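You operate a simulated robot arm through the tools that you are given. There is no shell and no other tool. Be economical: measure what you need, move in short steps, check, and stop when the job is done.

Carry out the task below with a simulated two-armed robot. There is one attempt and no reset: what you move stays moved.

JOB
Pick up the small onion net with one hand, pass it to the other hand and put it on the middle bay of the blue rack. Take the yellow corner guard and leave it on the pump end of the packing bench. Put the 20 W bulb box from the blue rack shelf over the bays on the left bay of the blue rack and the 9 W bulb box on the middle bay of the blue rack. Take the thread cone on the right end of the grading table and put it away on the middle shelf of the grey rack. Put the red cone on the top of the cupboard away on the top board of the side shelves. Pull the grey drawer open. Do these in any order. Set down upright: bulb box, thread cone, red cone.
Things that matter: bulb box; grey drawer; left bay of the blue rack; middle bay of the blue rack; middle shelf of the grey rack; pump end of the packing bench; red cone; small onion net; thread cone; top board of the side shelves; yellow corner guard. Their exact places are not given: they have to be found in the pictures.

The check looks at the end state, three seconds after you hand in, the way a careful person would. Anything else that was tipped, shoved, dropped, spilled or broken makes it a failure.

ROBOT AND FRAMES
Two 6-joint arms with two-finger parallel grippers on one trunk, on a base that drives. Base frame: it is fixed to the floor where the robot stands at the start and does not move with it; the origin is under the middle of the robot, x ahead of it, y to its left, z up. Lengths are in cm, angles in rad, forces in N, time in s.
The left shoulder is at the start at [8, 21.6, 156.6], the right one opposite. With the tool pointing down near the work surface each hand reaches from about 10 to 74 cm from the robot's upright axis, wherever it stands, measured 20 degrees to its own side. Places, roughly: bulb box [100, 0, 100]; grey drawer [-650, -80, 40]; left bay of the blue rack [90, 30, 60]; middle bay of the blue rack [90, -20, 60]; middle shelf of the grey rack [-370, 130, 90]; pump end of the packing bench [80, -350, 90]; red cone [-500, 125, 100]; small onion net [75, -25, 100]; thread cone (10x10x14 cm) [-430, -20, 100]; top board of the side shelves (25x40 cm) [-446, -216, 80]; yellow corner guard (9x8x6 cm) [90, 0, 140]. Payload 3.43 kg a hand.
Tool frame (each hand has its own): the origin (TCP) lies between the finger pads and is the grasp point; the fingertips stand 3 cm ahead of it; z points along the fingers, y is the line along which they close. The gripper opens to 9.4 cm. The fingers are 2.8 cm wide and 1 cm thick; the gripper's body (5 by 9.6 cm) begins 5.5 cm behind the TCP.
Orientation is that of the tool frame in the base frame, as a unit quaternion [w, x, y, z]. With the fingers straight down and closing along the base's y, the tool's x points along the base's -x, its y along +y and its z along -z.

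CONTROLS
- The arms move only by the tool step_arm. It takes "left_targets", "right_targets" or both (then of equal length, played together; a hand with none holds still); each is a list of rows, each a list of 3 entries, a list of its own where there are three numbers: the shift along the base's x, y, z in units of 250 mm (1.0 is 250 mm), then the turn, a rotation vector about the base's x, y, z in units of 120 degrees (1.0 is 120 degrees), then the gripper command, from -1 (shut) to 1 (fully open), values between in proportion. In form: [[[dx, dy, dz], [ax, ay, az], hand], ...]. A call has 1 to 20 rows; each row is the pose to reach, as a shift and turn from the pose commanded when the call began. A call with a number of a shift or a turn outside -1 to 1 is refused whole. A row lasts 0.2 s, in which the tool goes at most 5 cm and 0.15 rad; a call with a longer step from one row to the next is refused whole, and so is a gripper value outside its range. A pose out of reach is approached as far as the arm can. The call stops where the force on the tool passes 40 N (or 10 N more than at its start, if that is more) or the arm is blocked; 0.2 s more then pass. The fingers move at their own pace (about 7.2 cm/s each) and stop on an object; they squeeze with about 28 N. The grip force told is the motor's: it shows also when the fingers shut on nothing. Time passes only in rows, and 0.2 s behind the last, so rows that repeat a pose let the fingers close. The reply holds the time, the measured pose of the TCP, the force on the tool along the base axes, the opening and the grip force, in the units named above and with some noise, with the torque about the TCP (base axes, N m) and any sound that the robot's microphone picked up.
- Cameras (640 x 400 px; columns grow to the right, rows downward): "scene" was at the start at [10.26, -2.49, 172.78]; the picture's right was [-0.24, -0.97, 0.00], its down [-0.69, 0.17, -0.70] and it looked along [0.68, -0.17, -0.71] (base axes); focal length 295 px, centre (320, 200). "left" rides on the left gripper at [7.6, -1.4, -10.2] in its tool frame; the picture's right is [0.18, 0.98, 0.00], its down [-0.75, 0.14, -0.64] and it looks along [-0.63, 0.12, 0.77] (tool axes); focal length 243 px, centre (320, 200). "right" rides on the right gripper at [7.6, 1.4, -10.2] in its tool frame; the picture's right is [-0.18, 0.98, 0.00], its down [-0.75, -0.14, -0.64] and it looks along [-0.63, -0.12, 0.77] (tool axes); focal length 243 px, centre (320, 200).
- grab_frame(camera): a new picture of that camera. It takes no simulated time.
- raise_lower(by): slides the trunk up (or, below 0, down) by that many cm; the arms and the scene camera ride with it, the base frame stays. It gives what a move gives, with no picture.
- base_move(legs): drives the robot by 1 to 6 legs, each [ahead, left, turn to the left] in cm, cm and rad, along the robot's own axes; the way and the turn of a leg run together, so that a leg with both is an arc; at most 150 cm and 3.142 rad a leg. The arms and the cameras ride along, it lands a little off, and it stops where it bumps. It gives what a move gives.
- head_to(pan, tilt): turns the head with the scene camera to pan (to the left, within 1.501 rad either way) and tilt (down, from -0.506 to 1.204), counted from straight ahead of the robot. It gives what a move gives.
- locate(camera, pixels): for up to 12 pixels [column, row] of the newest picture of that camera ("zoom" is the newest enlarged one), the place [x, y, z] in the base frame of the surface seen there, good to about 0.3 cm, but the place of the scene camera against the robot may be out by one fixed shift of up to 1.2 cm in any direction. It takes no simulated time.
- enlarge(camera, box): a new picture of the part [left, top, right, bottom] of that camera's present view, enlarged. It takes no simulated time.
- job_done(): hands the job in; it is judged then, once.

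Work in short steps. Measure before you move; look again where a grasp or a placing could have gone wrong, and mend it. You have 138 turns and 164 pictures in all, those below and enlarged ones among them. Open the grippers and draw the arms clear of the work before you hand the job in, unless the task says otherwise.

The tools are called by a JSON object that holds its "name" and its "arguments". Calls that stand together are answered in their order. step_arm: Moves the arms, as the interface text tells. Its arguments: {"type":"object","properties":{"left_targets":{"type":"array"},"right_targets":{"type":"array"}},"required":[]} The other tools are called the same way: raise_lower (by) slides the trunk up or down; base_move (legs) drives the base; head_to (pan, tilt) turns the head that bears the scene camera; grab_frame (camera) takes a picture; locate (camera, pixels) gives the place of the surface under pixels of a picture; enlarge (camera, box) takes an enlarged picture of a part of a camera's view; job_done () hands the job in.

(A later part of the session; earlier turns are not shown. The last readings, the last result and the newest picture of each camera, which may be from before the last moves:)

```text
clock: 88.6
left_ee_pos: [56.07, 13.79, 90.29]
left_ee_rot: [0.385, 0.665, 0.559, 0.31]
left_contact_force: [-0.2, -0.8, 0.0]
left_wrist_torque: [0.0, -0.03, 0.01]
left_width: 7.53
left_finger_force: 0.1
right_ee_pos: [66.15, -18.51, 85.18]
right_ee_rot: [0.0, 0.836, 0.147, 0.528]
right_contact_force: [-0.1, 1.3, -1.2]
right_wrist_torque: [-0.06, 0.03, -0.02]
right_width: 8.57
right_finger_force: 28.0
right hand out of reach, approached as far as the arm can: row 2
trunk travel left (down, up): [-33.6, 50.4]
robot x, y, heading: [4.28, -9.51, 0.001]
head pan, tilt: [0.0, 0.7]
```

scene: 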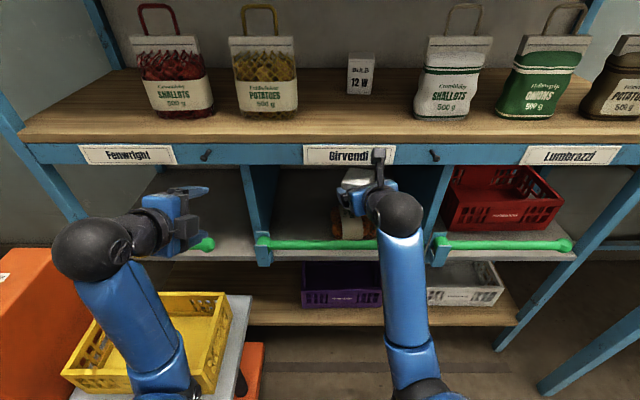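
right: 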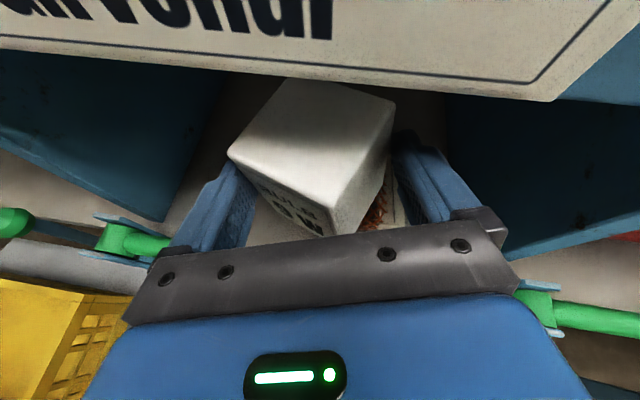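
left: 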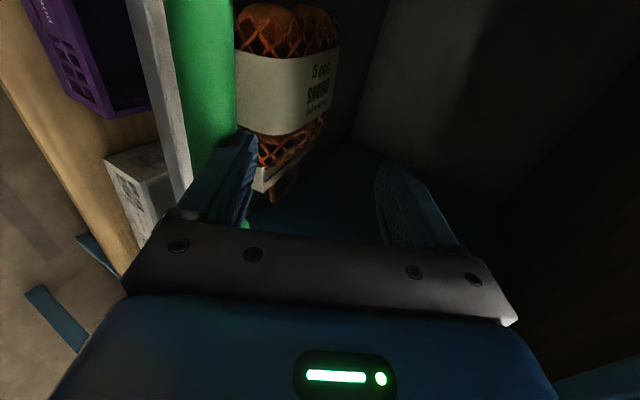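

The arm is a bit folded; I back the base 4 cm to give room, then move the hand left/down.

{"name": "base_move", "arguments": {"legs": [[-4, 0, 0]]}}

{"name": "step_arm", "arguments": {"right_targets": [[[0.06, 0.1, -0.05], [0, 0, 0], -1], [[0.1, 0.2, -0.1], [0, 0, 0], -1], [[0.12, 0.32, -0.16], [0, 0, 0], -1], [[0.12, 0.44, -0.22], [0, 0, 0], -1], [[0.12, 0.54, -0.22], [0, 0, 0], -1]]}}

{"name": "grab_frame", "arguments": {"camera": "scene"}}

```text
clock: 89.5
left_ee_pos: [52.12, 13.81, 90.28]
left_ee_rot: [0.384, 0.666, 0.559, 0.31]
left_contact_force: [0.0, 1.1, -0.5]
left_wrist_torque: [-0.01, 0.02, -0.03]
left_width: 7.51
left_finger_force: 0.1
right_ee_pos: [62.38, -18.64, 85.2]
right_ee_rot: [0.0, 0.836, 0.146, 0.528]
right_contact_force: [-0.3, -0.4, -1.6]
right_wrist_torque: [0.0, -0.01, 0.0]
right_width: 8.55
right_finger_force: 28.1
trunk travel left (down, up): [-33.6, 50.4]
robot x, y, heading: [0.64, -9.62, 0.003]
head pan, tilt: [0.0, 0.7]
```

```text
clock: 90.7
left_ee_pos: [52.25, 13.88, 90.42]
left_ee_rot: [0.384, 0.666, 0.559, 0.31]
left_contact_force: [1.4, -0.2, 1.2]
left_wrist_torque: [0.02, -0.02, 0.01]
left_width: 7.5
left_finger_force: 0.0
right_ee_pos: [66.67, -12.0, 81.57]
right_ee_rot: [0.002, 0.829, 0.187, 0.527]
right_contact_force: [0.0, -0.3, -0.5]
right_wrist_torque: [0.01, 0.0, 0.02]
right_width: 8.54
right_finger_force: 28.6
right hand out of reach, approached as far as the arm can: row 1, 2, 3, 4, 5
trunk travel left (down, up): [-33.6, 50.4]
robot x, y, heading: [0.55, -9.38, 0.006]
head pan, tilt: [0.0, 0.7]
```

```text
108 pictures are left
```

scene: 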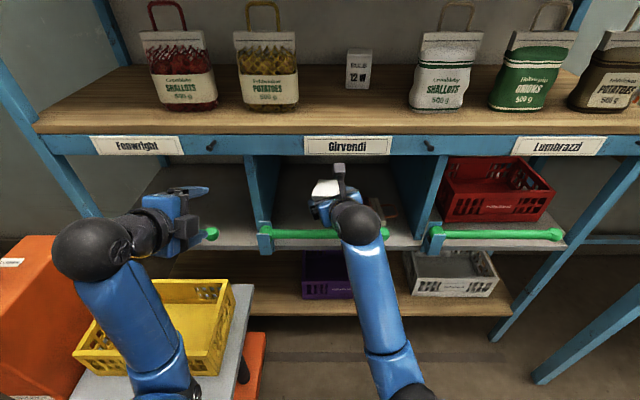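

The 180° roll is near a joint limit when reaching left, and the box tilted ~12°. I back off, shift the base left so the hand works straight ahead of its shoulder, bringing the left hand inward.

{"name": "base_move", "arguments": {"legs": [[-14, 0, 0]]}}

{"name": "step_arm", "arguments": {"left_targets": [[[0.05, -0.1, 0], [0, 0, 0], 0.6], [[0.1, -0.2, 0], [0, 0, 0], 0.6], [[0.1, -0.3, 0], [0, 0, 0], 0.6], [[0.1, -0.36, 0], [0, 0, 0], 0.6]], "right_targets": [[[0, -0.15, 0.05], [0, 0, -0.025], -1], [[0, -0.3, 0.1], [0, 0, -0.05], -1], [[0, -0.45, 0.1], [0, 0, -0.08], -1], [[0, -0.6, 0.1], [0, 0, -0.104], -1]]}}

{"name": "grab_frame", "arguments": {"camera": "right"}}

```text
clock: 92.0
left_ee_pos: [38.32, 13.82, 90.35]
left_ee_rot: [0.384, 0.666, 0.559, 0.31]
left_contact_force: [-0.5, 0.8, 0.1]
left_wrist_torque: [0.01, -0.03, 0.01]
left_width: 7.51
left_finger_force: 0.1
right_ee_pos: [52.94, -12.28, 81.74]
right_ee_rot: [0.001, 0.829, 0.186, 0.527]
right_contact_force: [-0.3, -0.6, -0.5]
right_wrist_torque: [-0.04, 0.04, 0.03]
right_width: 8.55
right_finger_force: 28.4
trunk travel left (down, up): [-33.6, 50.4]
robot x, y, heading: [-13.42, -9.3, 0.003]
head pan, tilt: [0.0, 0.7]
```

```text
clock: 93.0
left_ee_pos: [40.96, 4.7, 90.37]
left_ee_rot: [0.384, 0.666, 0.559, 0.31]
left_contact_force: [-0.4, -1.0, -0.3]
left_wrist_torque: [0.0, 0.02, 0.01]
left_width: 7.53
left_finger_force: 0.1
right_ee_pos: [53.0, -27.69, 84.17]
right_ee_rot: [0.059, 0.845, 0.094, 0.523]
right_contact_force: [0.4, -0.8, -1.1]
right_wrist_torque: [0.02, 0.01, -0.01]
right_width: 8.53
right_finger_force: 28.2
trunk travel left (down, up): [-33.6, 50.4]
robot x, y, heading: [-13.36, -9.26, 0.001]
head pan, tilt: [0.0, 0.7]
```

```text
107 pictures are left
```

right: 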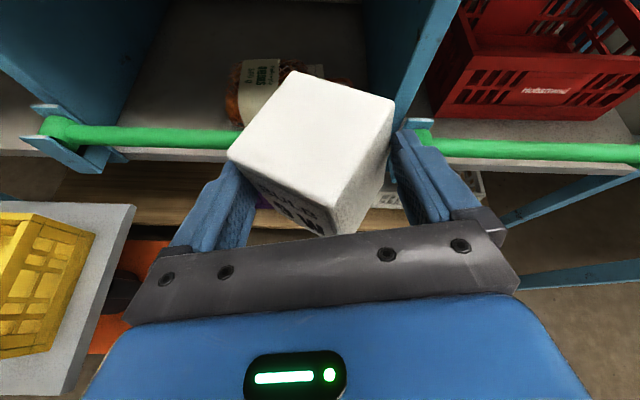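

Pose reached; the hand is rolled 11.4°, so I correct that about the tool axis to set the box upright.

{"name": "step_arm", "arguments": {"right_targets": [[[0, 0, 0], [0.0425, 0, -0.021], -1], [[0, 0, 0], [0.085, 0, -0.0425], -1], [[0, 0, 0], [0.085, 0, -0.0425], -1]]}}

{"name": "grab_frame", "arguments": {"camera": "scene"}}

{"name": "enlarge", "arguments": {"camera": "scene", "box": [280, 140, 440, 240]}}

```text
clock: 93.8
left_ee_pos: [40.8, 4.73, 90.29]
left_ee_rot: [0.384, 0.666, 0.559, 0.31]
left_contact_force: [0.0, -0.6, -0.4]
left_wrist_torque: [0.0, -0.02, -0.02]
left_width: 7.52
left_finger_force: 0.1
right_ee_pos: [52.84, -27.74, 84.14]
right_ee_rot: [0.046, 0.847, 0.078, 0.524]
right_contact_force: [0.1, 0.1, -0.7]
right_wrist_torque: [0.03, -0.04, 0.03]
right_width: 8.53
right_finger_force: 28.0
right hand out of reach, approached as far as the arm can: row 1, 2, 3
trunk travel left (down, up): [-33.6, 50.4]
robot x, y, heading: [-13.26, -9.7, -0.002]
head pan, tilt: [0.0, 0.7]
```

```text
106 pictures are left
```

scene: 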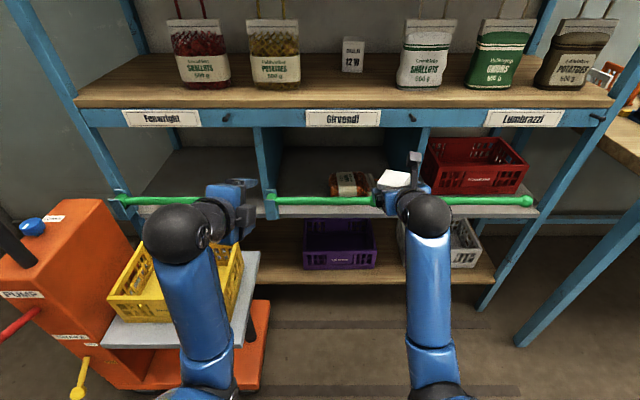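

```text
4.00 times, centred on (360, 190) of scene
```

zoom: 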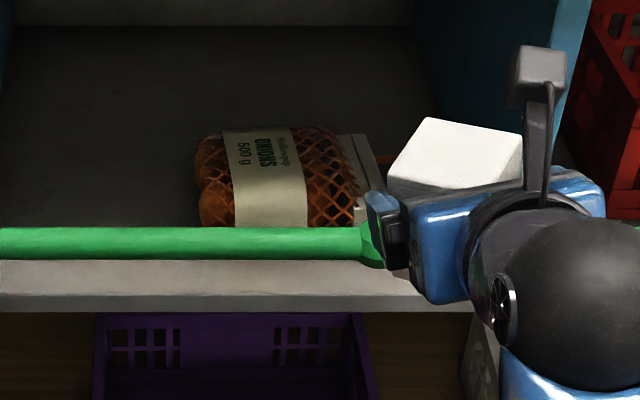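

The roll joint limits when the tool isn't yawed left of the arm. I yaw 13° left while correcting the roll.

{"name": "step_arm", "arguments": {"right_targets": [[[0, 0, 0], [0, 0, 0.05], -1], [[0, 0, 0], [0, 0, 0.11], -1], [[0, 0, 0], [0.034, 0, 0.093], -1], [[0, 0, 0], [0.0686, 0, 0.076], -1], [[0, 0, 0], [0.0686, 0, 0.076], -1]]}}

```text
clock: 95.0
left_ee_pos: [40.89, 4.76, 90.37]
left_ee_rot: [0.384, 0.666, 0.558, 0.311]
left_contact_force: [-0.7, 0.3, 0.8]
left_wrist_torque: [0.02, 0.04, 0.0]
left_width: 7.52
left_finger_force: 0.1
right_ee_pos: [52.88, -27.37, 84.06]
right_ee_rot: [-0.057, 0.839, 0.107, 0.531]
right_contact_force: [-0.1, 0.7, -0.7]
right_wrist_torque: [0.01, 0.04, 0.01]
right_width: 8.51
right_finger_force: 27.4
trunk travel left (down, up): [-33.6, 50.4]
robot x, y, heading: [-13.2, -9.17, 0.005]
head pan, tilt: [0.0, 0.7]
```

Upright now (yaw 13°, pitch 25.5°). I drive left 22 then ahead 12 to line the box up with the bay's left part.

{"name": "base_move", "arguments": {"legs": [[0, 22, 0], [12, 0, 0]]}}

{"name": "head_to", "arguments": {"pan": -0.15, "tilt": 0.75}}

{"name": "grab_frame", "arguments": {"camera": "scene"}}

{"name": "grab_frame", "arguments": {"camera": "right"}}

```text
clock: 97.5
left_ee_pos: [53.08, 26.35, 90.29]
left_ee_rot: [0.384, 0.666, 0.559, 0.311]
left_contact_force: [-0.4, 0.8, 0.7]
left_wrist_torque: [-0.01, 0.02, -0.02]
left_width: 7.51
left_finger_force: 0.0
right_ee_pos: [65.21, -5.81, 84.07]
right_ee_rot: [-0.057, 0.839, 0.107, 0.53]
right_contact_force: [-0.9, 0.4, -1.1]
right_wrist_torque: [-0.03, 0.01, -0.01]
right_width: 8.55
right_finger_force: 28.2
trunk travel left (down, up): [-33.6, 50.4]
robot x, y, heading: [-1.58, 12.1, 0.0]
head pan, tilt: [0.0, 0.7]
```

```text
clock: 98.2
left_ee_pos: [53.16, 26.19, 90.21]
left_ee_rot: [0.384, 0.666, 0.559, 0.31]
left_contact_force: [-0.3, 0.3, -0.4]
left_wrist_torque: [-0.01, 0.03, -0.01]
left_width: 7.5
left_finger_force: 0.0
right_ee_pos: [65.08, -5.76, 84.34]
right_ee_rot: [-0.057, 0.839, 0.107, 0.53]
right_contact_force: [0.6, -0.2, -1.1]
right_wrist_torque: [0.0, 0.02, -0.03]
right_width: 8.53
right_finger_force: 28.5
trunk travel left (down, up): [-33.6, 50.4]
robot x, y, heading: [-0.81, 12.11, 0.005]
head pan, tilt: [-0.15, 0.75]
```

```text
104 pictures are left
```

scene: 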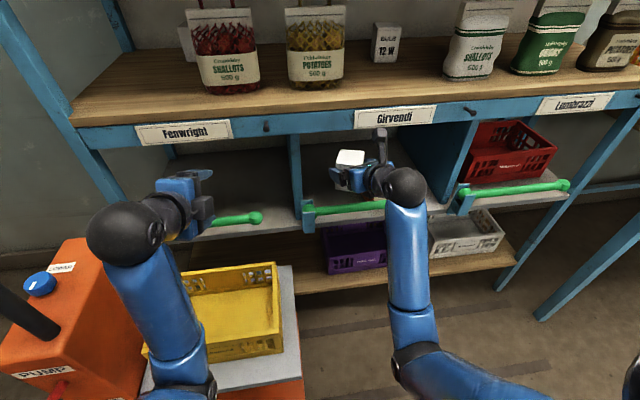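

```text
103 pictures are left
```

right: 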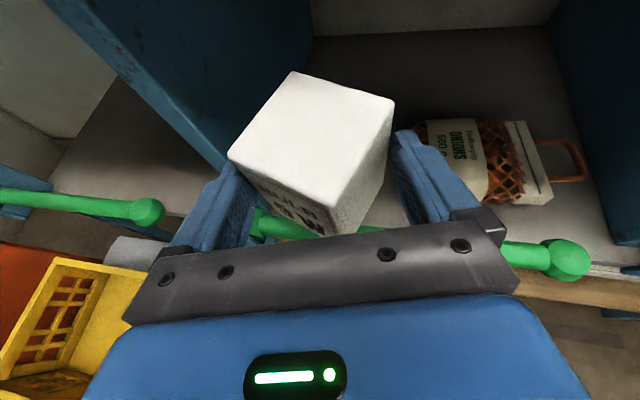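

I measure net and divider with the right camera to choose the drop spot.

{"name": "locate", "arguments": {"camera": "right", "pixels": [[432, 150], [465, 198], [215, 160], [310, 100], [345, 50], [420, 90], [330, 200], [275, 215]]}}

```text
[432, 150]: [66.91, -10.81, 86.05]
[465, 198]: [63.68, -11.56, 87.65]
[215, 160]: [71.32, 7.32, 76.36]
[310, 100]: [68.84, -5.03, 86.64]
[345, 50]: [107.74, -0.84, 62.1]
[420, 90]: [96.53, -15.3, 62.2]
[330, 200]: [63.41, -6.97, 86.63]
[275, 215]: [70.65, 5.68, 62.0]
```

Free strip is y -13 to 5.7. I cross the bar at z 79.4 then begin descending behind it.

{"name": "step_arm", "arguments": {"right_targets": [[[0.036, 0.03, -0.11], [0, 0, 0], -1], [[0.056, 0.056, -0.196], [0, 0, 0], -1], [[0.156, 0.056, -0.196], [0, 0, 0], -1], [[0.26, 0.056, -0.196], [0, 0, 0], -1], [[0.284, 0.056, -0.284], [0, 0, 0], -1], [[0.316, 0.056, -0.364], [0, 0, 0], -1]]}}

{"name": "enlarge", "arguments": {"camera": "scene", "box": [280, 90, 480, 215]}}

```text
clock: 99.6
left_ee_pos: [53.06, 26.28, 90.34]
left_ee_rot: [0.384, 0.666, 0.559, 0.311]
left_contact_force: [0.5, 0.3, -0.5]
left_wrist_torque: [0.0, 0.01, 0.0]
left_width: 7.54
left_finger_force: 0.0
right_ee_pos: [73.0, -4.34, 75.11]
right_ee_rot: [-0.056, 0.84, 0.107, 0.53]
right_contact_force: [0.7, -0.2, -0.8]
right_wrist_torque: [-0.01, 0.03, -0.03]
right_width: 8.49
right_finger_force: 27.9
trunk travel left (down, up): [-33.6, 50.4]
robot x, y, heading: [-1.53, 12.0, -0.001]
head pan, tilt: [-0.15, 0.75]
```

```text
3.20 times, centred on (380, 152) of scene
```

zoom: 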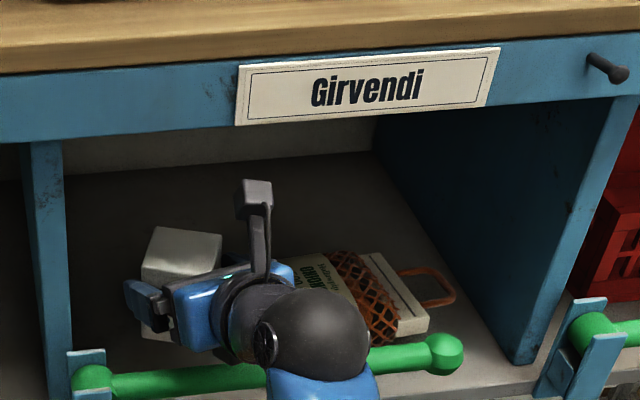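

Clear. I go on in to x 85 and lower to z ~68.5.

{"name": "step_arm", "arguments": {"right_targets": [[[0.16, 0, -0.04], [0, 0, 0], -1], [[0.32, 0, -0.12], [0, 0, 0], -1], [[0.46, 0, -0.2], [0, 0, 0], -1], [[0.46, 0, -0.235], [0, 0, 0], -1], [[0.46, 0, -0.26], [0, 0, 0], -1]]}}

{"name": "enlarge", "arguments": {"camera": "scene", "box": [280, 90, 480, 215]}}

{"name": "grab_frame", "arguments": {"camera": "right"}}

```text
clock: 100.8
left_ee_pos: [53.08, 26.27, 90.36]
left_ee_rot: [0.385, 0.666, 0.558, 0.31]
left_contact_force: [0.4, 0.3, 1.0]
left_wrist_torque: [-0.01, 0.04, 0.0]
left_width: 7.51
left_finger_force: 0.0
right_ee_pos: [84.52, -4.26, 68.44]
right_ee_rot: [-0.055, 0.839, 0.105, 0.53]
right_contact_force: [0.0, 0.7, -1.4]
right_wrist_torque: [-0.01, 0.0, 0.02]
right_width: 8.51
right_finger_force: 27.9
trunk travel left (down, up): [-33.6, 50.4]
robot x, y, heading: [-1.24, 12.0, 0.002]
head pan, tilt: [-0.15, 0.75]
```

```text
3.20 times, centred on (380, 152) of scene
```

zoom: 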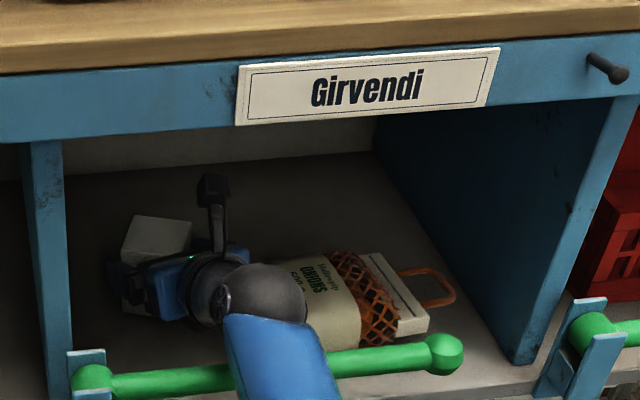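

```text
100 pictures are left
```

right: 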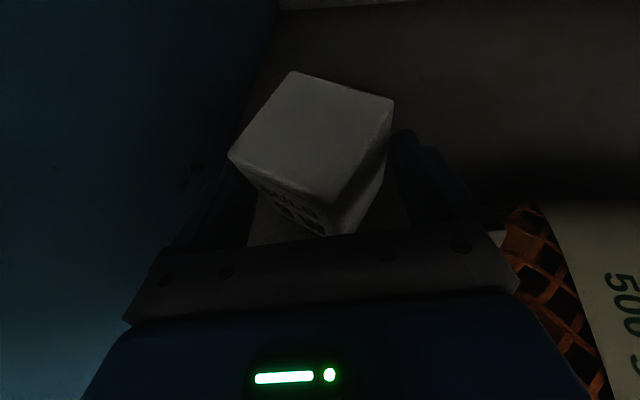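

Lower in tiny steps to touch.

{"name": "step_arm", "arguments": {"right_targets": [[[0, 0, -0.01], [0, 0, 0], -1], [[0, 0, -0.02], [0, 0, 0], -1]]}}

```text
clock: 101.4
left_ee_pos: [53.11, 26.48, 90.44]
left_ee_rot: [0.384, 0.666, 0.559, 0.311]
left_contact_force: [-0.2, -0.4, 1.0]
left_wrist_torque: [-0.04, 0.01, 0.05]
left_width: 7.51
left_finger_force: 0.0
right_ee_pos: [84.54, -4.32, 68.14]
right_ee_rot: [-0.057, 0.839, 0.107, 0.531]
right_contact_force: [-0.3, 1.4, 2.8]
right_wrist_torque: [0.17, 0.0, -0.03]
right_width: 8.51
right_finger_force: 28.4
trunk travel left (down, up): [-33.6, 50.4]
robot x, y, heading: [-1.32, 11.97, -0.004]
head pan, tilt: [-0.15, 0.75]
```

Touching (2.8 N). I open and retreat along the reverse path.

{"name": "step_arm", "arguments": {"right_targets": [[[0, 0, 0.004], [0, 0, 0], -0.3], [[0, 0, 0.004], [0, 0, 0], 0.5], [[0, 0, 0.004], [0, 0, 0], 1], [[0, 0, 0.004], [0, 0, 0], 1], [[0, 0, 0.1], [0, 0, 0], 1], [[0, 0, 0.2], [0, 0, 0], 1], [[-0.12, 0, 0.22], [0, 0, 0], 1], [[-0.28, 0, 0.24], [0, 0, 0], 1], [[-0.46, 0, 0.28], [0, 0, 0], 1], [[-0.492, 0, 0.364], [0, 0, 0], 1], [[-0.516, 0, 0.452], [0, 0, 0], 1], [[-0.62, 0, 0.452], [0, 0, 0], 1], [[-0.74, 0, 0.452], [0, 0, 0], 1], [[-0.8, 0, 0.452], [0, 0, 0], 1]]}}

{"name": "enlarge", "arguments": {"camera": "scene", "box": [280, 90, 480, 215]}}

```text
clock: 104.4
left_ee_pos: [53.11, 26.38, 90.39]
left_ee_rot: [0.385, 0.666, 0.558, 0.31]
left_contact_force: [-0.4, 1.4, -0.3]
left_wrist_torque: [0.02, -0.02, -0.02]
left_width: 7.53
left_finger_force: 0.0
right_ee_pos: [64.46, -4.35, 79.42]
right_ee_rot: [-0.057, 0.839, 0.107, 0.531]
right_contact_force: [-0.3, -1.0, 0.5]
right_wrist_torque: [0.02, 0.03, 0.0]
right_width: 9.41
right_finger_force: 0.1
trunk travel left (down, up): [-33.6, 50.4]
robot x, y, heading: [-1.03, 11.99, 0.001]
head pan, tilt: [-0.15, 0.75]
```

```text
3.20 times, centred on (380, 152) of scene
```

zoom: 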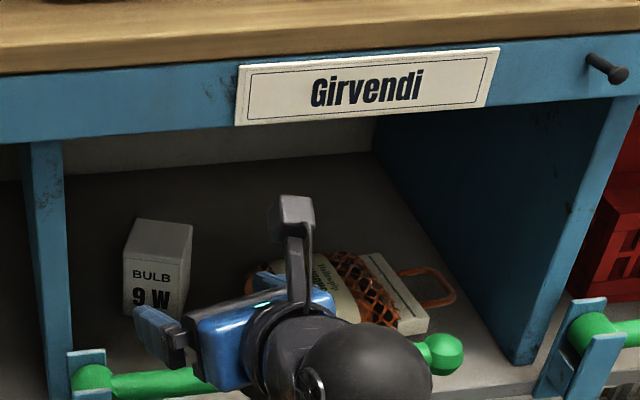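

The 9 W box stands upright in the middle bay. For the 20 W box I'll use the left hand: back off, raise, and roll both hands to natural orientation.

{"name": "base_move", "arguments": {"legs": [[-16, 0, 0], [0, -30, 0]]}}

{"name": "raise_lower", "arguments": {"by": 25}}

{"name": "step_arm", "arguments": {"right_targets": [[[-0.04, -0.03, 0], [-0.06, -0.0143, 0.0294], 1], [[-0.08, -0.06, 0], [-0.12, -0.0285, 0.0587], 1], [[-0.12, -0.09, 0], [-0.18, -0.0428, 0.0881], 1], [[-0.16, -0.12, 0], [-0.24, -0.0571, 0.1175], 1], [[-0.2, -0.15, 0], [-0.3, -0.0714, 0.1468], 1], [[-0.24, -0.18, 0], [-0.36, -0.0856, 0.1762], 1], [[-0.28, -0.21, 0], [-0.42, -0.1, 0.2056], 1], [[-0.3, -0.24, 0], [-0.48, -0.1142, 0.235], 1], [[-0.32, -0.27, 0], [-0.54, -0.1285, 0.2643], 1], [[-0.34, -0.3, 0], [-0.6, -0.1427, 0.2937], 1], [[-0.36, -0.32, 0], [-0.659, -0.157, 0.323], 1]], "left_targets": [[[0, 0.03, 0], [-0.0574, 0.0113, 0.0349], 1], [[0, 0.06, 0], [-0.1148, 0.0225, 0.0698], 1], [[0, 0.09, 0], [-0.1722, 0.0338, 0.1047], 1], [[0, 0.12, 0], [-0.2296, 0.0451, 0.1396], 1], [[0, 0.15, 0], [-0.287, 0.0564, 0.1745], 1], [[0, 0.18, 0], [-0.3445, 0.0676, 0.2095], 1], [[0, 0.21, 0], [-0.4019, 0.0789, 0.2444], 1], [[0, 0.24, 0], [-0.4593, 0.0902, 0.2793], 1], [[0, 0.27, 0], [-0.5167, 0.1015, 0.3142], 1], [[0, 0.3, 0], [-0.5741, 0.1127, 0.3491], 1], [[0, 0.32, 0], [-0.6315, 0.124, 0.384], 1]]}}

{"name": "head_to", "arguments": {"pan": 0.2, "tilt": 0.5}}

{"name": "grab_frame", "arguments": {"camera": "scene"}}

```text
clock: 107.5
left_ee_pos: [37.18, -4.09, 90.34]
left_ee_rot: [0.384, 0.666, 0.559, 0.31]
left_contact_force: [0.1, -0.1, 0.5]
left_wrist_torque: [0.01, 0.01, -0.02]
left_width: 7.51
left_finger_force: 0.1
right_ee_pos: [48.54, -34.88, 79.37]
right_ee_rot: [-0.057, 0.839, 0.107, 0.53]
right_contact_force: [0.4, 0.0, 0.0]
right_wrist_torque: [0.0, 0.03, 0.0]
right_width: 9.41
right_finger_force: 0.1
trunk travel left (down, up): [-33.6, 50.4]
robot x, y, heading: [-17.44, -18.54, -0.004]
head pan, tilt: [-0.15, 0.75]
```

```text
clock: 110.0
left_ee_pos: [37.01, -4.21, 115.37]
left_ee_rot: [0.385, 0.666, 0.558, 0.31]
left_contact_force: [1.4, -0.4, 0.4]
left_wrist_torque: [-0.04, 0.01, 0.02]
left_width: 7.53
left_finger_force: 0.0
right_ee_pos: [48.64, -34.78, 104.23]
right_ee_rot: [-0.057, 0.839, 0.107, 0.531]
right_contact_force: [0.5, 0.3, -0.1]
right_wrist_torque: [0.01, 0.03, 0.01]
right_width: 9.4
right_finger_force: 0.0
trunk travel left (down, up): [-58.6, 25.4]
robot x, y, heading: [-17.08, -18.23, -0.001]
head pan, tilt: [-0.15, 0.75]
```

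```text
clock: 112.5
left_ee_pos: [37.04, 3.92, 115.36]
left_ee_rot: [0.491, 0.075, 0.867, -0.052]
left_contact_force: [0.8, 0.1, 0.1]
left_wrist_torque: [-0.02, 0.01, 0.02]
left_width: 9.43
left_finger_force: 0.0
right_ee_pos: [39.45, -42.72, 104.41]
right_ee_rot: [0.336, 0.516, 0.67, 0.415]
right_contact_force: [-0.5, 0.5, 0.0]
right_wrist_torque: [0.0, 0.01, -0.02]
right_width: 9.39
right_finger_force: 0.0
trunk travel left (down, up): [-58.6, 25.4]
robot x, y, heading: [-17.47, -18.42, 0.004]
head pan, tilt: [-0.15, 0.75]
```

```text
clock: 113.3
left_ee_pos: [37.02, 3.77, 115.4]
left_ee_rot: [0.492, 0.076, 0.866, -0.05]
left_contact_force: [0.1, 0.2, -0.8]
left_wrist_torque: [0.02, -0.04, 0.01]
left_width: 9.41
left_finger_force: 0.1
right_ee_pos: [39.56, -42.76, 104.3]
right_ee_rot: [0.335, 0.517, 0.668, 0.416]
right_contact_force: [0.2, 0.2, -0.6]
right_wrist_torque: [-0.02, 0.0, 0.0]
right_width: 9.38
right_finger_force: 0.1
trunk travel left (down, up): [-58.6, 25.4]
robot x, y, heading: [-17.22, -18.42, -0.003]
head pan, tilt: [0.201, 0.499]
```

```text
98 pictures are left
```

scene: 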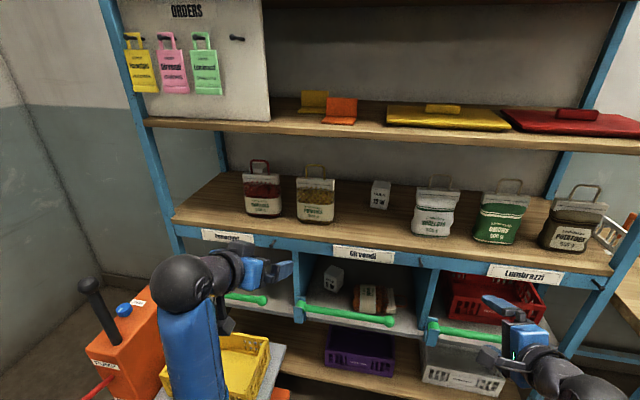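

I measure the shallots net and nearby free space for the left hand.

{"name": "locate", "arguments": {"camera": "scene", "pixels": [[246, 205], [245, 188], [281, 205], [279, 185], [248, 214], [262, 163], [190, 215], [220, 160], [170, 200]]}}

{"name": "step_arm", "arguments": {"right_targets": [[[0, -0.02, 0], [-0.06, -0.0143, 0.0294], 1], [[0, -0.04, 0], [-0.12, -0.0285, 0.0587], 1], [[0, -0.06, 0], [-0.18, -0.0428, 0.0881], 1], [[0, -0.06, 0], [-0.24, -0.0571, 0.1175], 1], [[0, -0.06, 0], [-0.3, -0.0714, 0.1468], 1], [[0, -0.06, 0], [-0.36, -0.0856, 0.1762], 1], [[0, -0.06, 0], [-0.42, -0.1, 0.2056], 1], [[0, -0.06, 0], [-0.48, -0.1142, 0.235], 1], [[0, -0.06, 0], [-0.54, -0.1285, 0.2643], 1], [[0, -0.06, 0], [-0.6, -0.1427, 0.2937], 1], [[0, -0.06, 0], [-0.659, -0.157, 0.323], 1]], "left_targets": [[[0.02, 0.06, 0], [0, 0, 0], 1], [[0.04, 0.12, 0], [0, 0, 0], 1], [[0.06, 0.18, 0], [0, 0, 0], 1], [[0.08, 0.24, 0], [0, 0, 0], 1], [[0.1, 0.3, 0], [0, 0, 0], 1], [[0.12, 0.36, 0], [0, 0, 0], 1], [[0.14, 0.42, 0], [0, 0, 0], 1], [[0.16, 0.48, 0], [0, 0, 0], 1], [[0.18, 0.54, 0], [0, 0, 0], 1], [[0.2, 0.6, 0], [0, 0, 0], 1], [[0.2, 0.64, 0], [0, 0, 0], 1]]}}

```text
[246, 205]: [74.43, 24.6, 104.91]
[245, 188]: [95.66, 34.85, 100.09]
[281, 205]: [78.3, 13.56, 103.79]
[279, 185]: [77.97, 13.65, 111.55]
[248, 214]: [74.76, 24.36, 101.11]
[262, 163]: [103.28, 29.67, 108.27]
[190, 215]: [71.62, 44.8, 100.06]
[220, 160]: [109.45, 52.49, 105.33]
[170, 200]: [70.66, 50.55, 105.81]
```

```text
clock: 115.7
left_ee_pos: [41.94, 19.83, 115.38]
left_ee_rot: [0.492, 0.076, 0.866, -0.052]
left_contact_force: [0.0, 0.4, 0.8]
left_wrist_torque: [0.0, 0.02, -0.02]
left_width: 9.41
left_finger_force: 0.2
right_ee_pos: [39.51, -44.32, 104.42]
right_ee_rot: [0.531, -0.11, 0.839, 0.056]
right_contact_force: [-0.9, 0.4, -0.7]
right_wrist_torque: [0.0, 0.0, 0.01]
right_width: 9.4
right_finger_force: 0.1
trunk travel left (down, up): [-58.6, 25.4]
robot x, y, heading: [-17.04, -18.69, 0.001]
head pan, tilt: [0.201, 0.499]
```

Net left edge y 24.9. I move the left hand to y 35.5, z 107 and draw the right hand back, then drive ahead 31 cm.

{"name": "step_arm", "arguments": {"left_targets": [[[0, 0.12, -0.06], [0, 0, 0], 1], [[0, 0.25, -0.12], [0, 0, 0], 1], [[0, 0.38, -0.2], [0, 0, 0], 1], [[0, 0.5, -0.28], [0, 0, 0], 1], [[0, 0.63, -0.33], [0, 0, 0], 1]], "right_targets": [[[-0.12, 0, 0], [0, 0, 0], 1], [[-0.24, 0, 0], [0, 0, 0], 1], [[-0.36, 0, 0], [0, 0, 0], 1], [[-0.48, 0, -0.05], [0, 0, 0], 1], [[-0.6, 0, -0.1], [0, 0, 0], 1]]}}

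{"name": "base_move", "arguments": {"legs": [[30, 0, 0]]}}

{"name": "grab_frame", "arguments": {"camera": "scene"}}

{"name": "grab_frame", "arguments": {"camera": "left"}}

```text
clock: 116.9
left_ee_pos: [41.88, 35.62, 107.05]
left_ee_rot: [0.491, 0.076, 0.866, -0.052]
left_contact_force: [-0.3, 0.2, 0.8]
left_wrist_torque: [0.02, -0.01, -0.01]
left_width: 9.38
left_finger_force: 0.1
right_ee_pos: [26.85, -45.81, 99.55]
right_ee_rot: [0.531, -0.109, 0.838, 0.057]
right_contact_force: [0.0, 0.2, 0.8]
right_wrist_torque: [-0.03, -0.03, 0.0]
right_width: 9.4
right_finger_force: 0.0
right hand out of reach, approached as far as the arm can: row 3, 4, 5
trunk travel left (down, up): [-58.6, 25.4]
robot x, y, heading: [-16.94, -18.37, 0.003]
head pan, tilt: [0.201, 0.499]
```

```text
clock: 119.0
left_ee_pos: [72.57, 35.22, 107.23]
left_ee_rot: [0.493, 0.078, 0.865, -0.053]
left_contact_force: [0.2, 0.2, 0.1]
left_wrist_torque: [0.02, 0.01, 0.02]
left_width: 9.41
left_finger_force: 0.1
right_ee_pos: [57.25, -46.08, 99.52]
right_ee_rot: [0.531, -0.107, 0.838, 0.057]
right_contact_force: [0.3, -0.3, -0.2]
right_wrist_torque: [0.0, 0.0, 0.03]
right_width: 9.39
right_finger_force: 0.1
trunk travel left (down, up): [-58.6, 25.4]
robot x, y, heading: [13.2, -18.27, -0.011]
head pan, tilt: [0.201, 0.499]
```

```text
97 pictures are left
```

scene: 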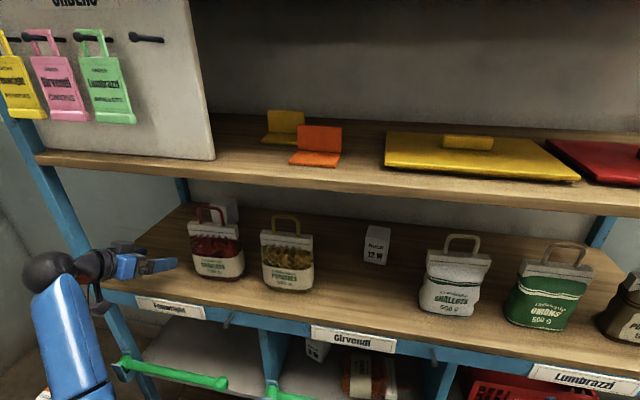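

```text
96 pictures are left
```

left: 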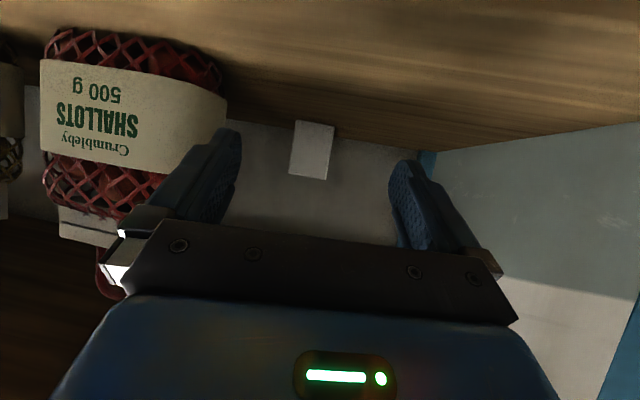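

The box is seen between the fingers at (312,150); I enlarge to check the wattage.

{"name": "enlarge", "arguments": {"camera": "left", "box": [250, 90, 378, 210]}}

{"name": "locate", "arguments": {"camera": "left", "pixels": [[300, 150], [322, 150], [312, 175], [312, 125], [296, 125], [330, 130]]}}

```text
3.33 times, centred on (314, 150) of left
```

zoom: 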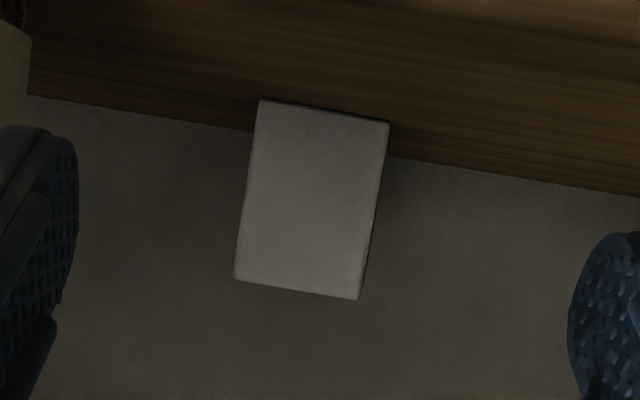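

```text
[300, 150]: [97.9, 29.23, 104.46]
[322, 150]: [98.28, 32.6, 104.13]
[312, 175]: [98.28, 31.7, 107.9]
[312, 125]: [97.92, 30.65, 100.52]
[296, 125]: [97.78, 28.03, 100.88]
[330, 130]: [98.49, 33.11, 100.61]
```

Blank face toward us (slightly rotated, matching my tool yaw). Front centre (98.1, 30.6). I advance to within 5 cm first.

{"name": "step_arm", "arguments": {"left_targets": [[[0.16, -0.03, 0], [0, 0, 0], 1], [[0.32, -0.06, 0], [0, 0, 0], 1], [[0.48, -0.09, 0], [0, 0, 0], 1], [[0.64, -0.12, -0.01], [0, 0, 0], 1], [[0.76, -0.145, -0.03], [0, 0, 0], 1]]}}

{"name": "grab_frame", "arguments": {"camera": "left"}}

{"name": "grab_frame", "arguments": {"camera": "scene"}}

```text
clock: 120.2
left_ee_pos: [91.59, 31.57, 106.37]
left_ee_rot: [0.491, 0.078, 0.866, -0.052]
left_contact_force: [0.4, 0.0, 0.7]
left_wrist_torque: [0.03, 0.0, -0.03]
left_width: 9.4
left_finger_force: 0.0
right_ee_pos: [57.4, -45.93, 99.52]
right_ee_rot: [0.531, -0.107, 0.839, 0.057]
right_contact_force: [0.2, 1.0, -0.4]
right_wrist_torque: [0.02, 0.03, 0.02]
right_width: 9.42
right_finger_force: 0.0
trunk travel left (down, up): [-58.6, 25.4]
robot x, y, heading: [12.8, -18.57, -0.002]
head pan, tilt: [0.201, 0.499]
```

```text
94 pictures are left
```

left: 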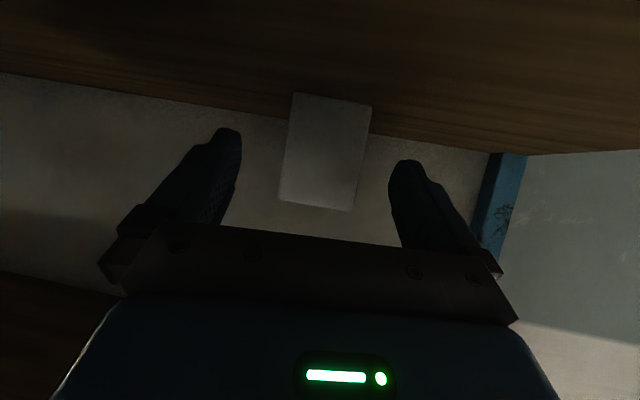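

```text
93 pictures are left
```

scene: 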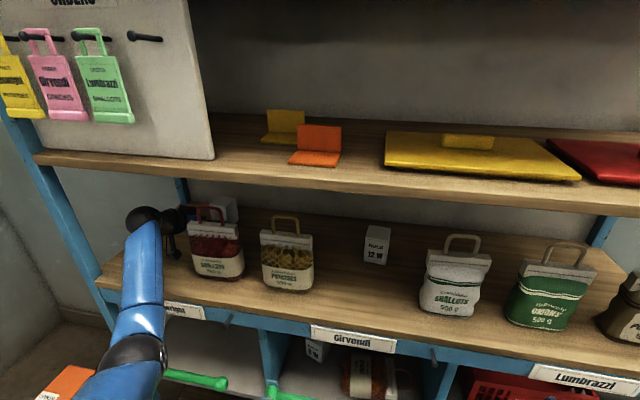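

Box centred between fingers. I advance 4.5 cm more and check the forearm's clearance to the shallots net.

{"name": "step_arm", "arguments": {"left_targets": [[[0.1, -0.02, -0.01], [0, 0, 0], 1], [[0.18, -0.03, -0.02], [0, 0, 0], 1]]}}

{"name": "enlarge", "arguments": {"camera": "scene", "box": [90, 170, 270, 290]}}

```text
clock: 120.8
left_ee_pos: [96.04, 30.91, 105.89]
left_ee_rot: [0.491, 0.079, 0.866, -0.053]
left_contact_force: [0.1, -0.3, -0.4]
left_wrist_torque: [-0.03, 0.02, -0.01]
left_width: 9.42
left_finger_force: 0.1
right_ee_pos: [57.52, -45.99, 99.42]
right_ee_rot: [0.531, -0.107, 0.839, 0.057]
right_contact_force: [-0.3, 0.0, -0.1]
right_wrist_torque: [-0.02, -0.02, 0.04]
right_width: 9.39
right_finger_force: 0.0
trunk travel left (down, up): [-58.6, 25.4]
robot x, y, heading: [13.25, -18.61, -0.003]
head pan, tilt: [0.201, 0.499]
```

```text
3.33 times, centred on (180, 230) of scene
```

zoom: 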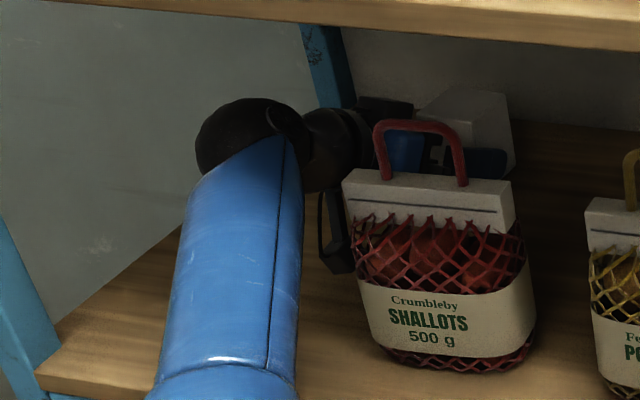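

I check forearm positions against the net numerically.

{"name": "locate", "arguments": {"camera": "zoom", "pixels": [[296, 250], [290, 330], [265, 300], [345, 265], [380, 300], [300, 180], [440, 100], [490, 110]]}}

```text
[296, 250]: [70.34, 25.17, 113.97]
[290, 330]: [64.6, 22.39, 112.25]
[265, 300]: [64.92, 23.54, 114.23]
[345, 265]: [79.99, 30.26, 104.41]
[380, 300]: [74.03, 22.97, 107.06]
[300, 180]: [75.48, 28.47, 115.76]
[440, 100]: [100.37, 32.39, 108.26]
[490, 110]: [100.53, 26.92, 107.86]
```

Forearm clearance to the net is 3 cm now and would shrink; I yaw 6° more rightward (moves the wrist left) before the last 3.6 cm.

{"name": "step_arm", "arguments": {"left_targets": [[[0, 0.01, 0], [0, 0, -0.05], 1], [[0.07, 0.01, 0], [0, 0, -0.05], 1], [[0.145, 0, 0], [0, 0, -0.05], 1]]}}

{"name": "enlarge", "arguments": {"camera": "scene", "box": [90, 170, 270, 290]}}

{"name": "grab_frame", "arguments": {"camera": "left"}}

```text
clock: 121.5
left_ee_pos: [97.54, 30.52, 105.97]
left_ee_rot: [0.487, 0.124, 0.861, -0.079]
left_contact_force: [1.0, -0.2, -0.2]
left_wrist_torque: [-0.02, 0.03, 0.04]
left_width: 9.4
left_finger_force: 0.0
left hand out of reach, approached as far as the arm can: row 2, 3
right_ee_pos: [57.35, -45.99, 99.48]
right_ee_rot: [0.53, -0.107, 0.839, 0.056]
right_contact_force: [0.3, -0.2, 0.5]
right_wrist_torque: [0.01, 0.0, 0.04]
right_width: 9.4
right_finger_force: 0.1
trunk travel left (down, up): [-58.6, 25.4]
robot x, y, heading: [13.51, -18.25, -0.004]
head pan, tilt: [0.201, 0.499]
```

```text
3.33 times, centred on (180, 230) of scene
```

zoom: 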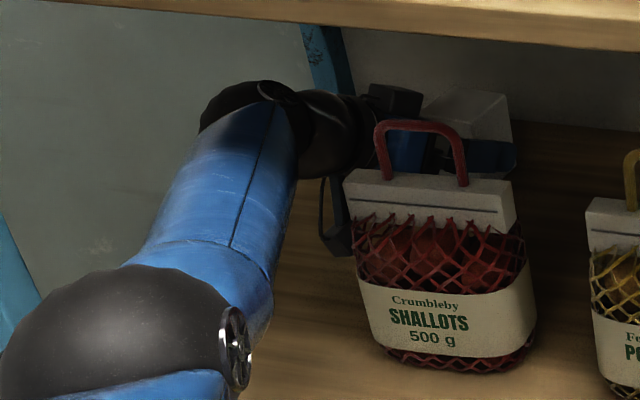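

```text
90 pictures are left
```

left: 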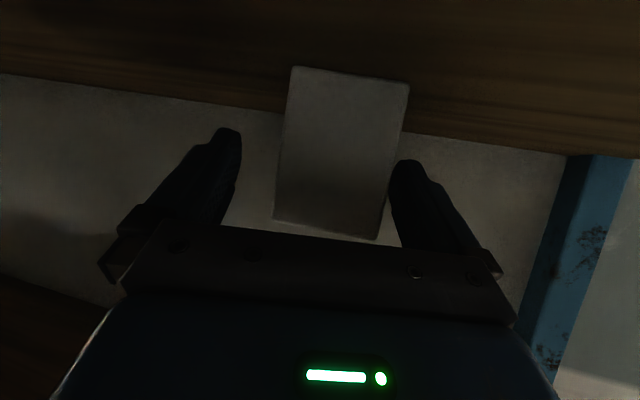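

The arm is at its reach limit but the forearm now has good clearance. I drive the base 3 cm ahead and look again.

{"name": "base_move", "arguments": {"legs": [[3, 0.5, 0]]}}

{"name": "grab_frame", "arguments": {"camera": "left"}}

{"name": "enlarge", "arguments": {"camera": "scene", "box": [90, 170, 270, 290]}}

```text
clock: 122.4
left_ee_pos: [100.04, 31.01, 106.6]
left_ee_rot: [0.49, 0.123, 0.86, -0.076]
left_contact_force: [-1.1, 0.0, 0.4]
left_wrist_torque: [0.05, 0.05, 0.03]
left_width: 9.38
left_finger_force: 0.1
right_ee_pos: [59.9, -45.69, 99.86]
right_ee_rot: [0.532, -0.107, 0.838, 0.057]
right_contact_force: [-1.3, 0.0, 0.1]
right_wrist_torque: [0.02, 0.0, 0.03]
right_width: 9.39
right_finger_force: 0.0
trunk travel left (down, up): [-58.6, 25.4]
robot x, y, heading: [16.31, -17.95, -0.007]
head pan, tilt: [0.201, 0.499]
```

```text
89 pictures are left
```

left: 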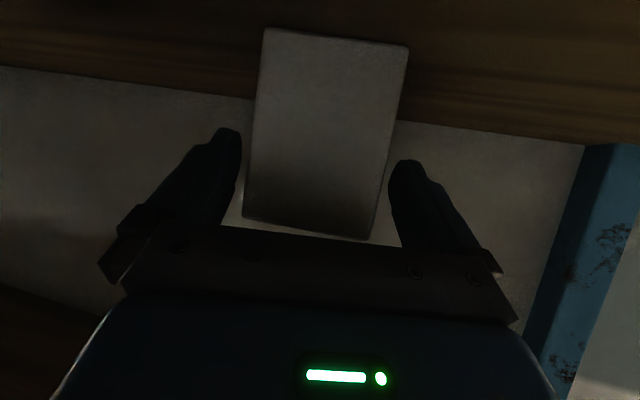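

```text
3.33 times, centred on (180, 230) of scene
```

zoom: 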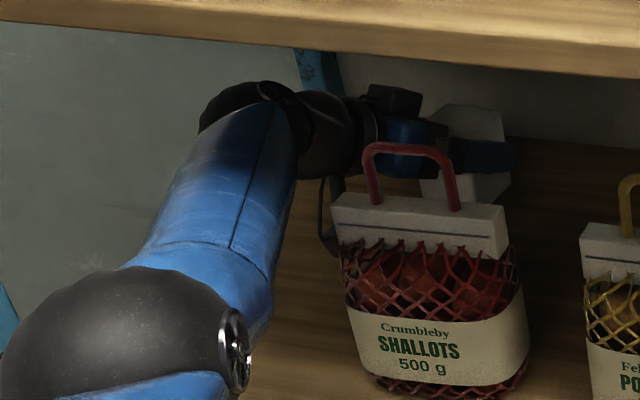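

The box sits between the fingers; I close.

{"name": "step_arm", "arguments": {"left_targets": [[[0, 0, 0], [0, 0, 0], 0.6], [[0, 0, 0], [0, 0, 0], 0.2], [[0, 0, 0], [0, 0, 0], -0.3], [[0, 0, 0], [0, 0, 0], -1], [[0, 0, 0], [0, 0, 0], -1]]}}

{"name": "grab_frame", "arguments": {"camera": "left"}}

```text
clock: 123.6
left_ee_pos: [100.52, 31.19, 106.06]
left_ee_rot: [0.488, 0.122, 0.861, -0.077]
left_contact_force: [-0.2, -0.7, -1.0]
left_wrist_torque: [0.02, -0.01, -0.04]
left_width: 6.59
left_finger_force: 28.3
right_ee_pos: [60.25, -45.58, 99.41]
right_ee_rot: [0.53, -0.108, 0.839, 0.057]
right_contact_force: [0.1, 0.3, 0.3]
right_wrist_torque: [-0.02, -0.02, -0.01]
right_width: 9.39
right_finger_force: 0.1
trunk travel left (down, up): [-58.6, 25.4]
robot x, y, heading: [16.08, -17.9, 0.0]
head pan, tilt: [0.201, 0.499]
```

```text
87 pictures are left
```

left: 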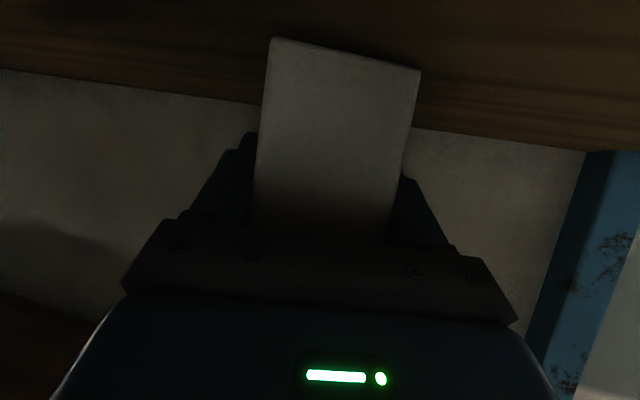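

Gripped at 6.6 cm. I lift 2 cm with the trunk and drive back diagonally away from the net.

{"name": "raise_lower", "arguments": {"by": 2}}

{"name": "base_move", "arguments": {"legs": [[-5, 1.5, 0], [-30, 1, 0]]}}

{"name": "head_to", "arguments": {"pan": 0.3, "tilt": 0.6}}

{"name": "grab_frame", "arguments": {"camera": "scene"}}

{"name": "grab_frame", "arguments": {"camera": "left"}}

```text
clock: 124.3
left_ee_pos: [100.63, 31.22, 107.94]
left_ee_rot: [0.488, 0.122, 0.861, -0.078]
left_contact_force: [-0.6, 0.0, -0.9]
left_wrist_torque: [-0.05, 0.01, -0.02]
left_width: 6.57
left_finger_force: 28.1
right_ee_pos: [60.37, -45.49, 101.42]
right_ee_rot: [0.531, -0.108, 0.839, 0.057]
right_contact_force: [0.1, 1.0, 0.4]
right_wrist_torque: [0.01, 0.0, -0.02]
right_width: 9.38
right_finger_force: 0.0
trunk travel left (down, up): [-60.6, 23.4]
robot x, y, heading: [15.75, -18.31, -0.008]
head pan, tilt: [0.201, 0.499]
```

```text
clock: 126.8
left_ee_pos: [65.84, 33.66, 107.89]
left_ee_rot: [0.487, 0.124, 0.861, -0.078]
left_contact_force: [-0.4, 0.1, -0.4]
left_wrist_torque: [-0.03, -0.04, 0.02]
left_width: 6.57
left_finger_force: 27.7
right_ee_pos: [25.25, -42.92, 101.32]
right_ee_rot: [0.53, -0.107, 0.84, 0.057]
right_contact_force: [0.3, -0.1, -0.3]
right_wrist_torque: [0.02, -0.02, -0.02]
right_width: 9.4
right_finger_force: 0.2
trunk travel left (down, up): [-60.6, 23.4]
robot x, y, heading: [-18.52, -15.31, -0.001]
head pan, tilt: [0.201, 0.499]
```

```text
clock: 127.5
left_ee_pos: [65.67, 33.63, 107.92]
left_ee_rot: [0.488, 0.124, 0.86, -0.079]
left_contact_force: [0.7, -1.0, -1.6]
left_wrist_torque: [0.02, 0.02, -0.03]
left_width: 6.57
left_finger_force: 28.3
right_ee_pos: [25.28, -42.91, 101.51]
right_ee_rot: [0.531, -0.107, 0.839, 0.057]
right_contact_force: [-0.1, 0.2, 0.8]
right_wrist_torque: [0.0, 0.01, -0.04]
right_width: 9.38
right_finger_force: 0.2
trunk travel left (down, up): [-60.6, 23.4]
robot x, y, heading: [-18.46, -15.09, -0.001]
head pan, tilt: [0.3, 0.6]
```

```text
86 pictures are left
```

scene: 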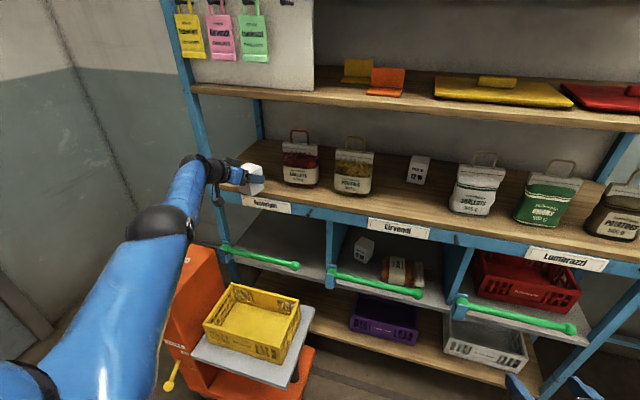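

```text
85 pictures are left
```

left: 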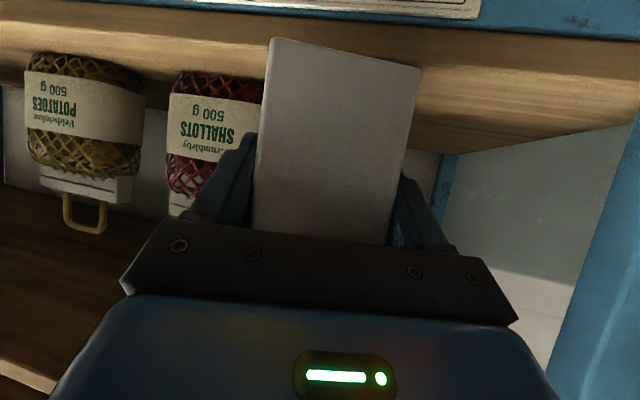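

Held. I zoom in on the box to read the wattage on its visible side.

{"name": "enlarge", "arguments": {"camera": "scene", "box": [200, 140, 300, 205]}}

{"name": "grab_frame", "arguments": {"camera": "right"}}

```text
6.15 times, centred on (250, 172) of scene
```

zoom: 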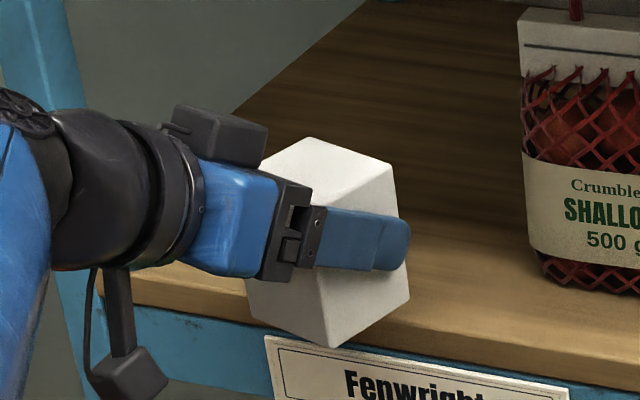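

```text
83 pictures are left
```

right: 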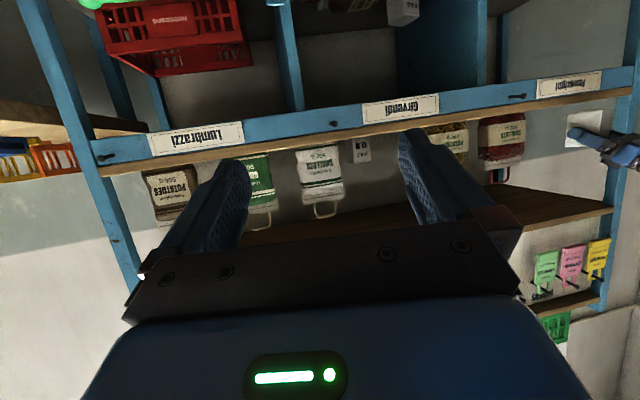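

Front/right faces blank; it's the only remaining box besides 9 W and 12 W. Before lowering I measure the pump column and lever near the left arm.

{"name": "head_to", "arguments": {"pan": 0.75, "tilt": 0.75}}

{"name": "grab_frame", "arguments": {"camera": "scene"}}

```text
clock: 128.4
left_ee_pos: [65.55, 33.76, 107.99]
left_ee_rot: [0.488, 0.123, 0.861, -0.078]
left_contact_force: [0.1, -0.1, -0.6]
left_wrist_torque: [0.02, -0.01, -0.01]
left_width: 6.61
left_finger_force: 28.2
right_ee_pos: [25.24, -42.95, 101.48]
right_ee_rot: [0.531, -0.107, 0.839, 0.056]
right_contact_force: [-0.5, 0.6, -0.1]
right_wrist_torque: [-0.03, 0.01, -0.03]
right_width: 9.42
right_finger_force: 0.1
trunk travel left (down, up): [-60.6, 23.4]
robot x, y, heading: [-18.74, -15.35, -0.002]
head pan, tilt: [0.75, 0.75]
```

```text
82 pictures are left
```

scene: 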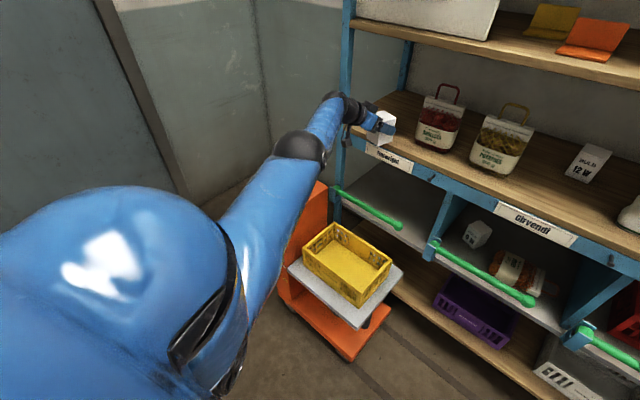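

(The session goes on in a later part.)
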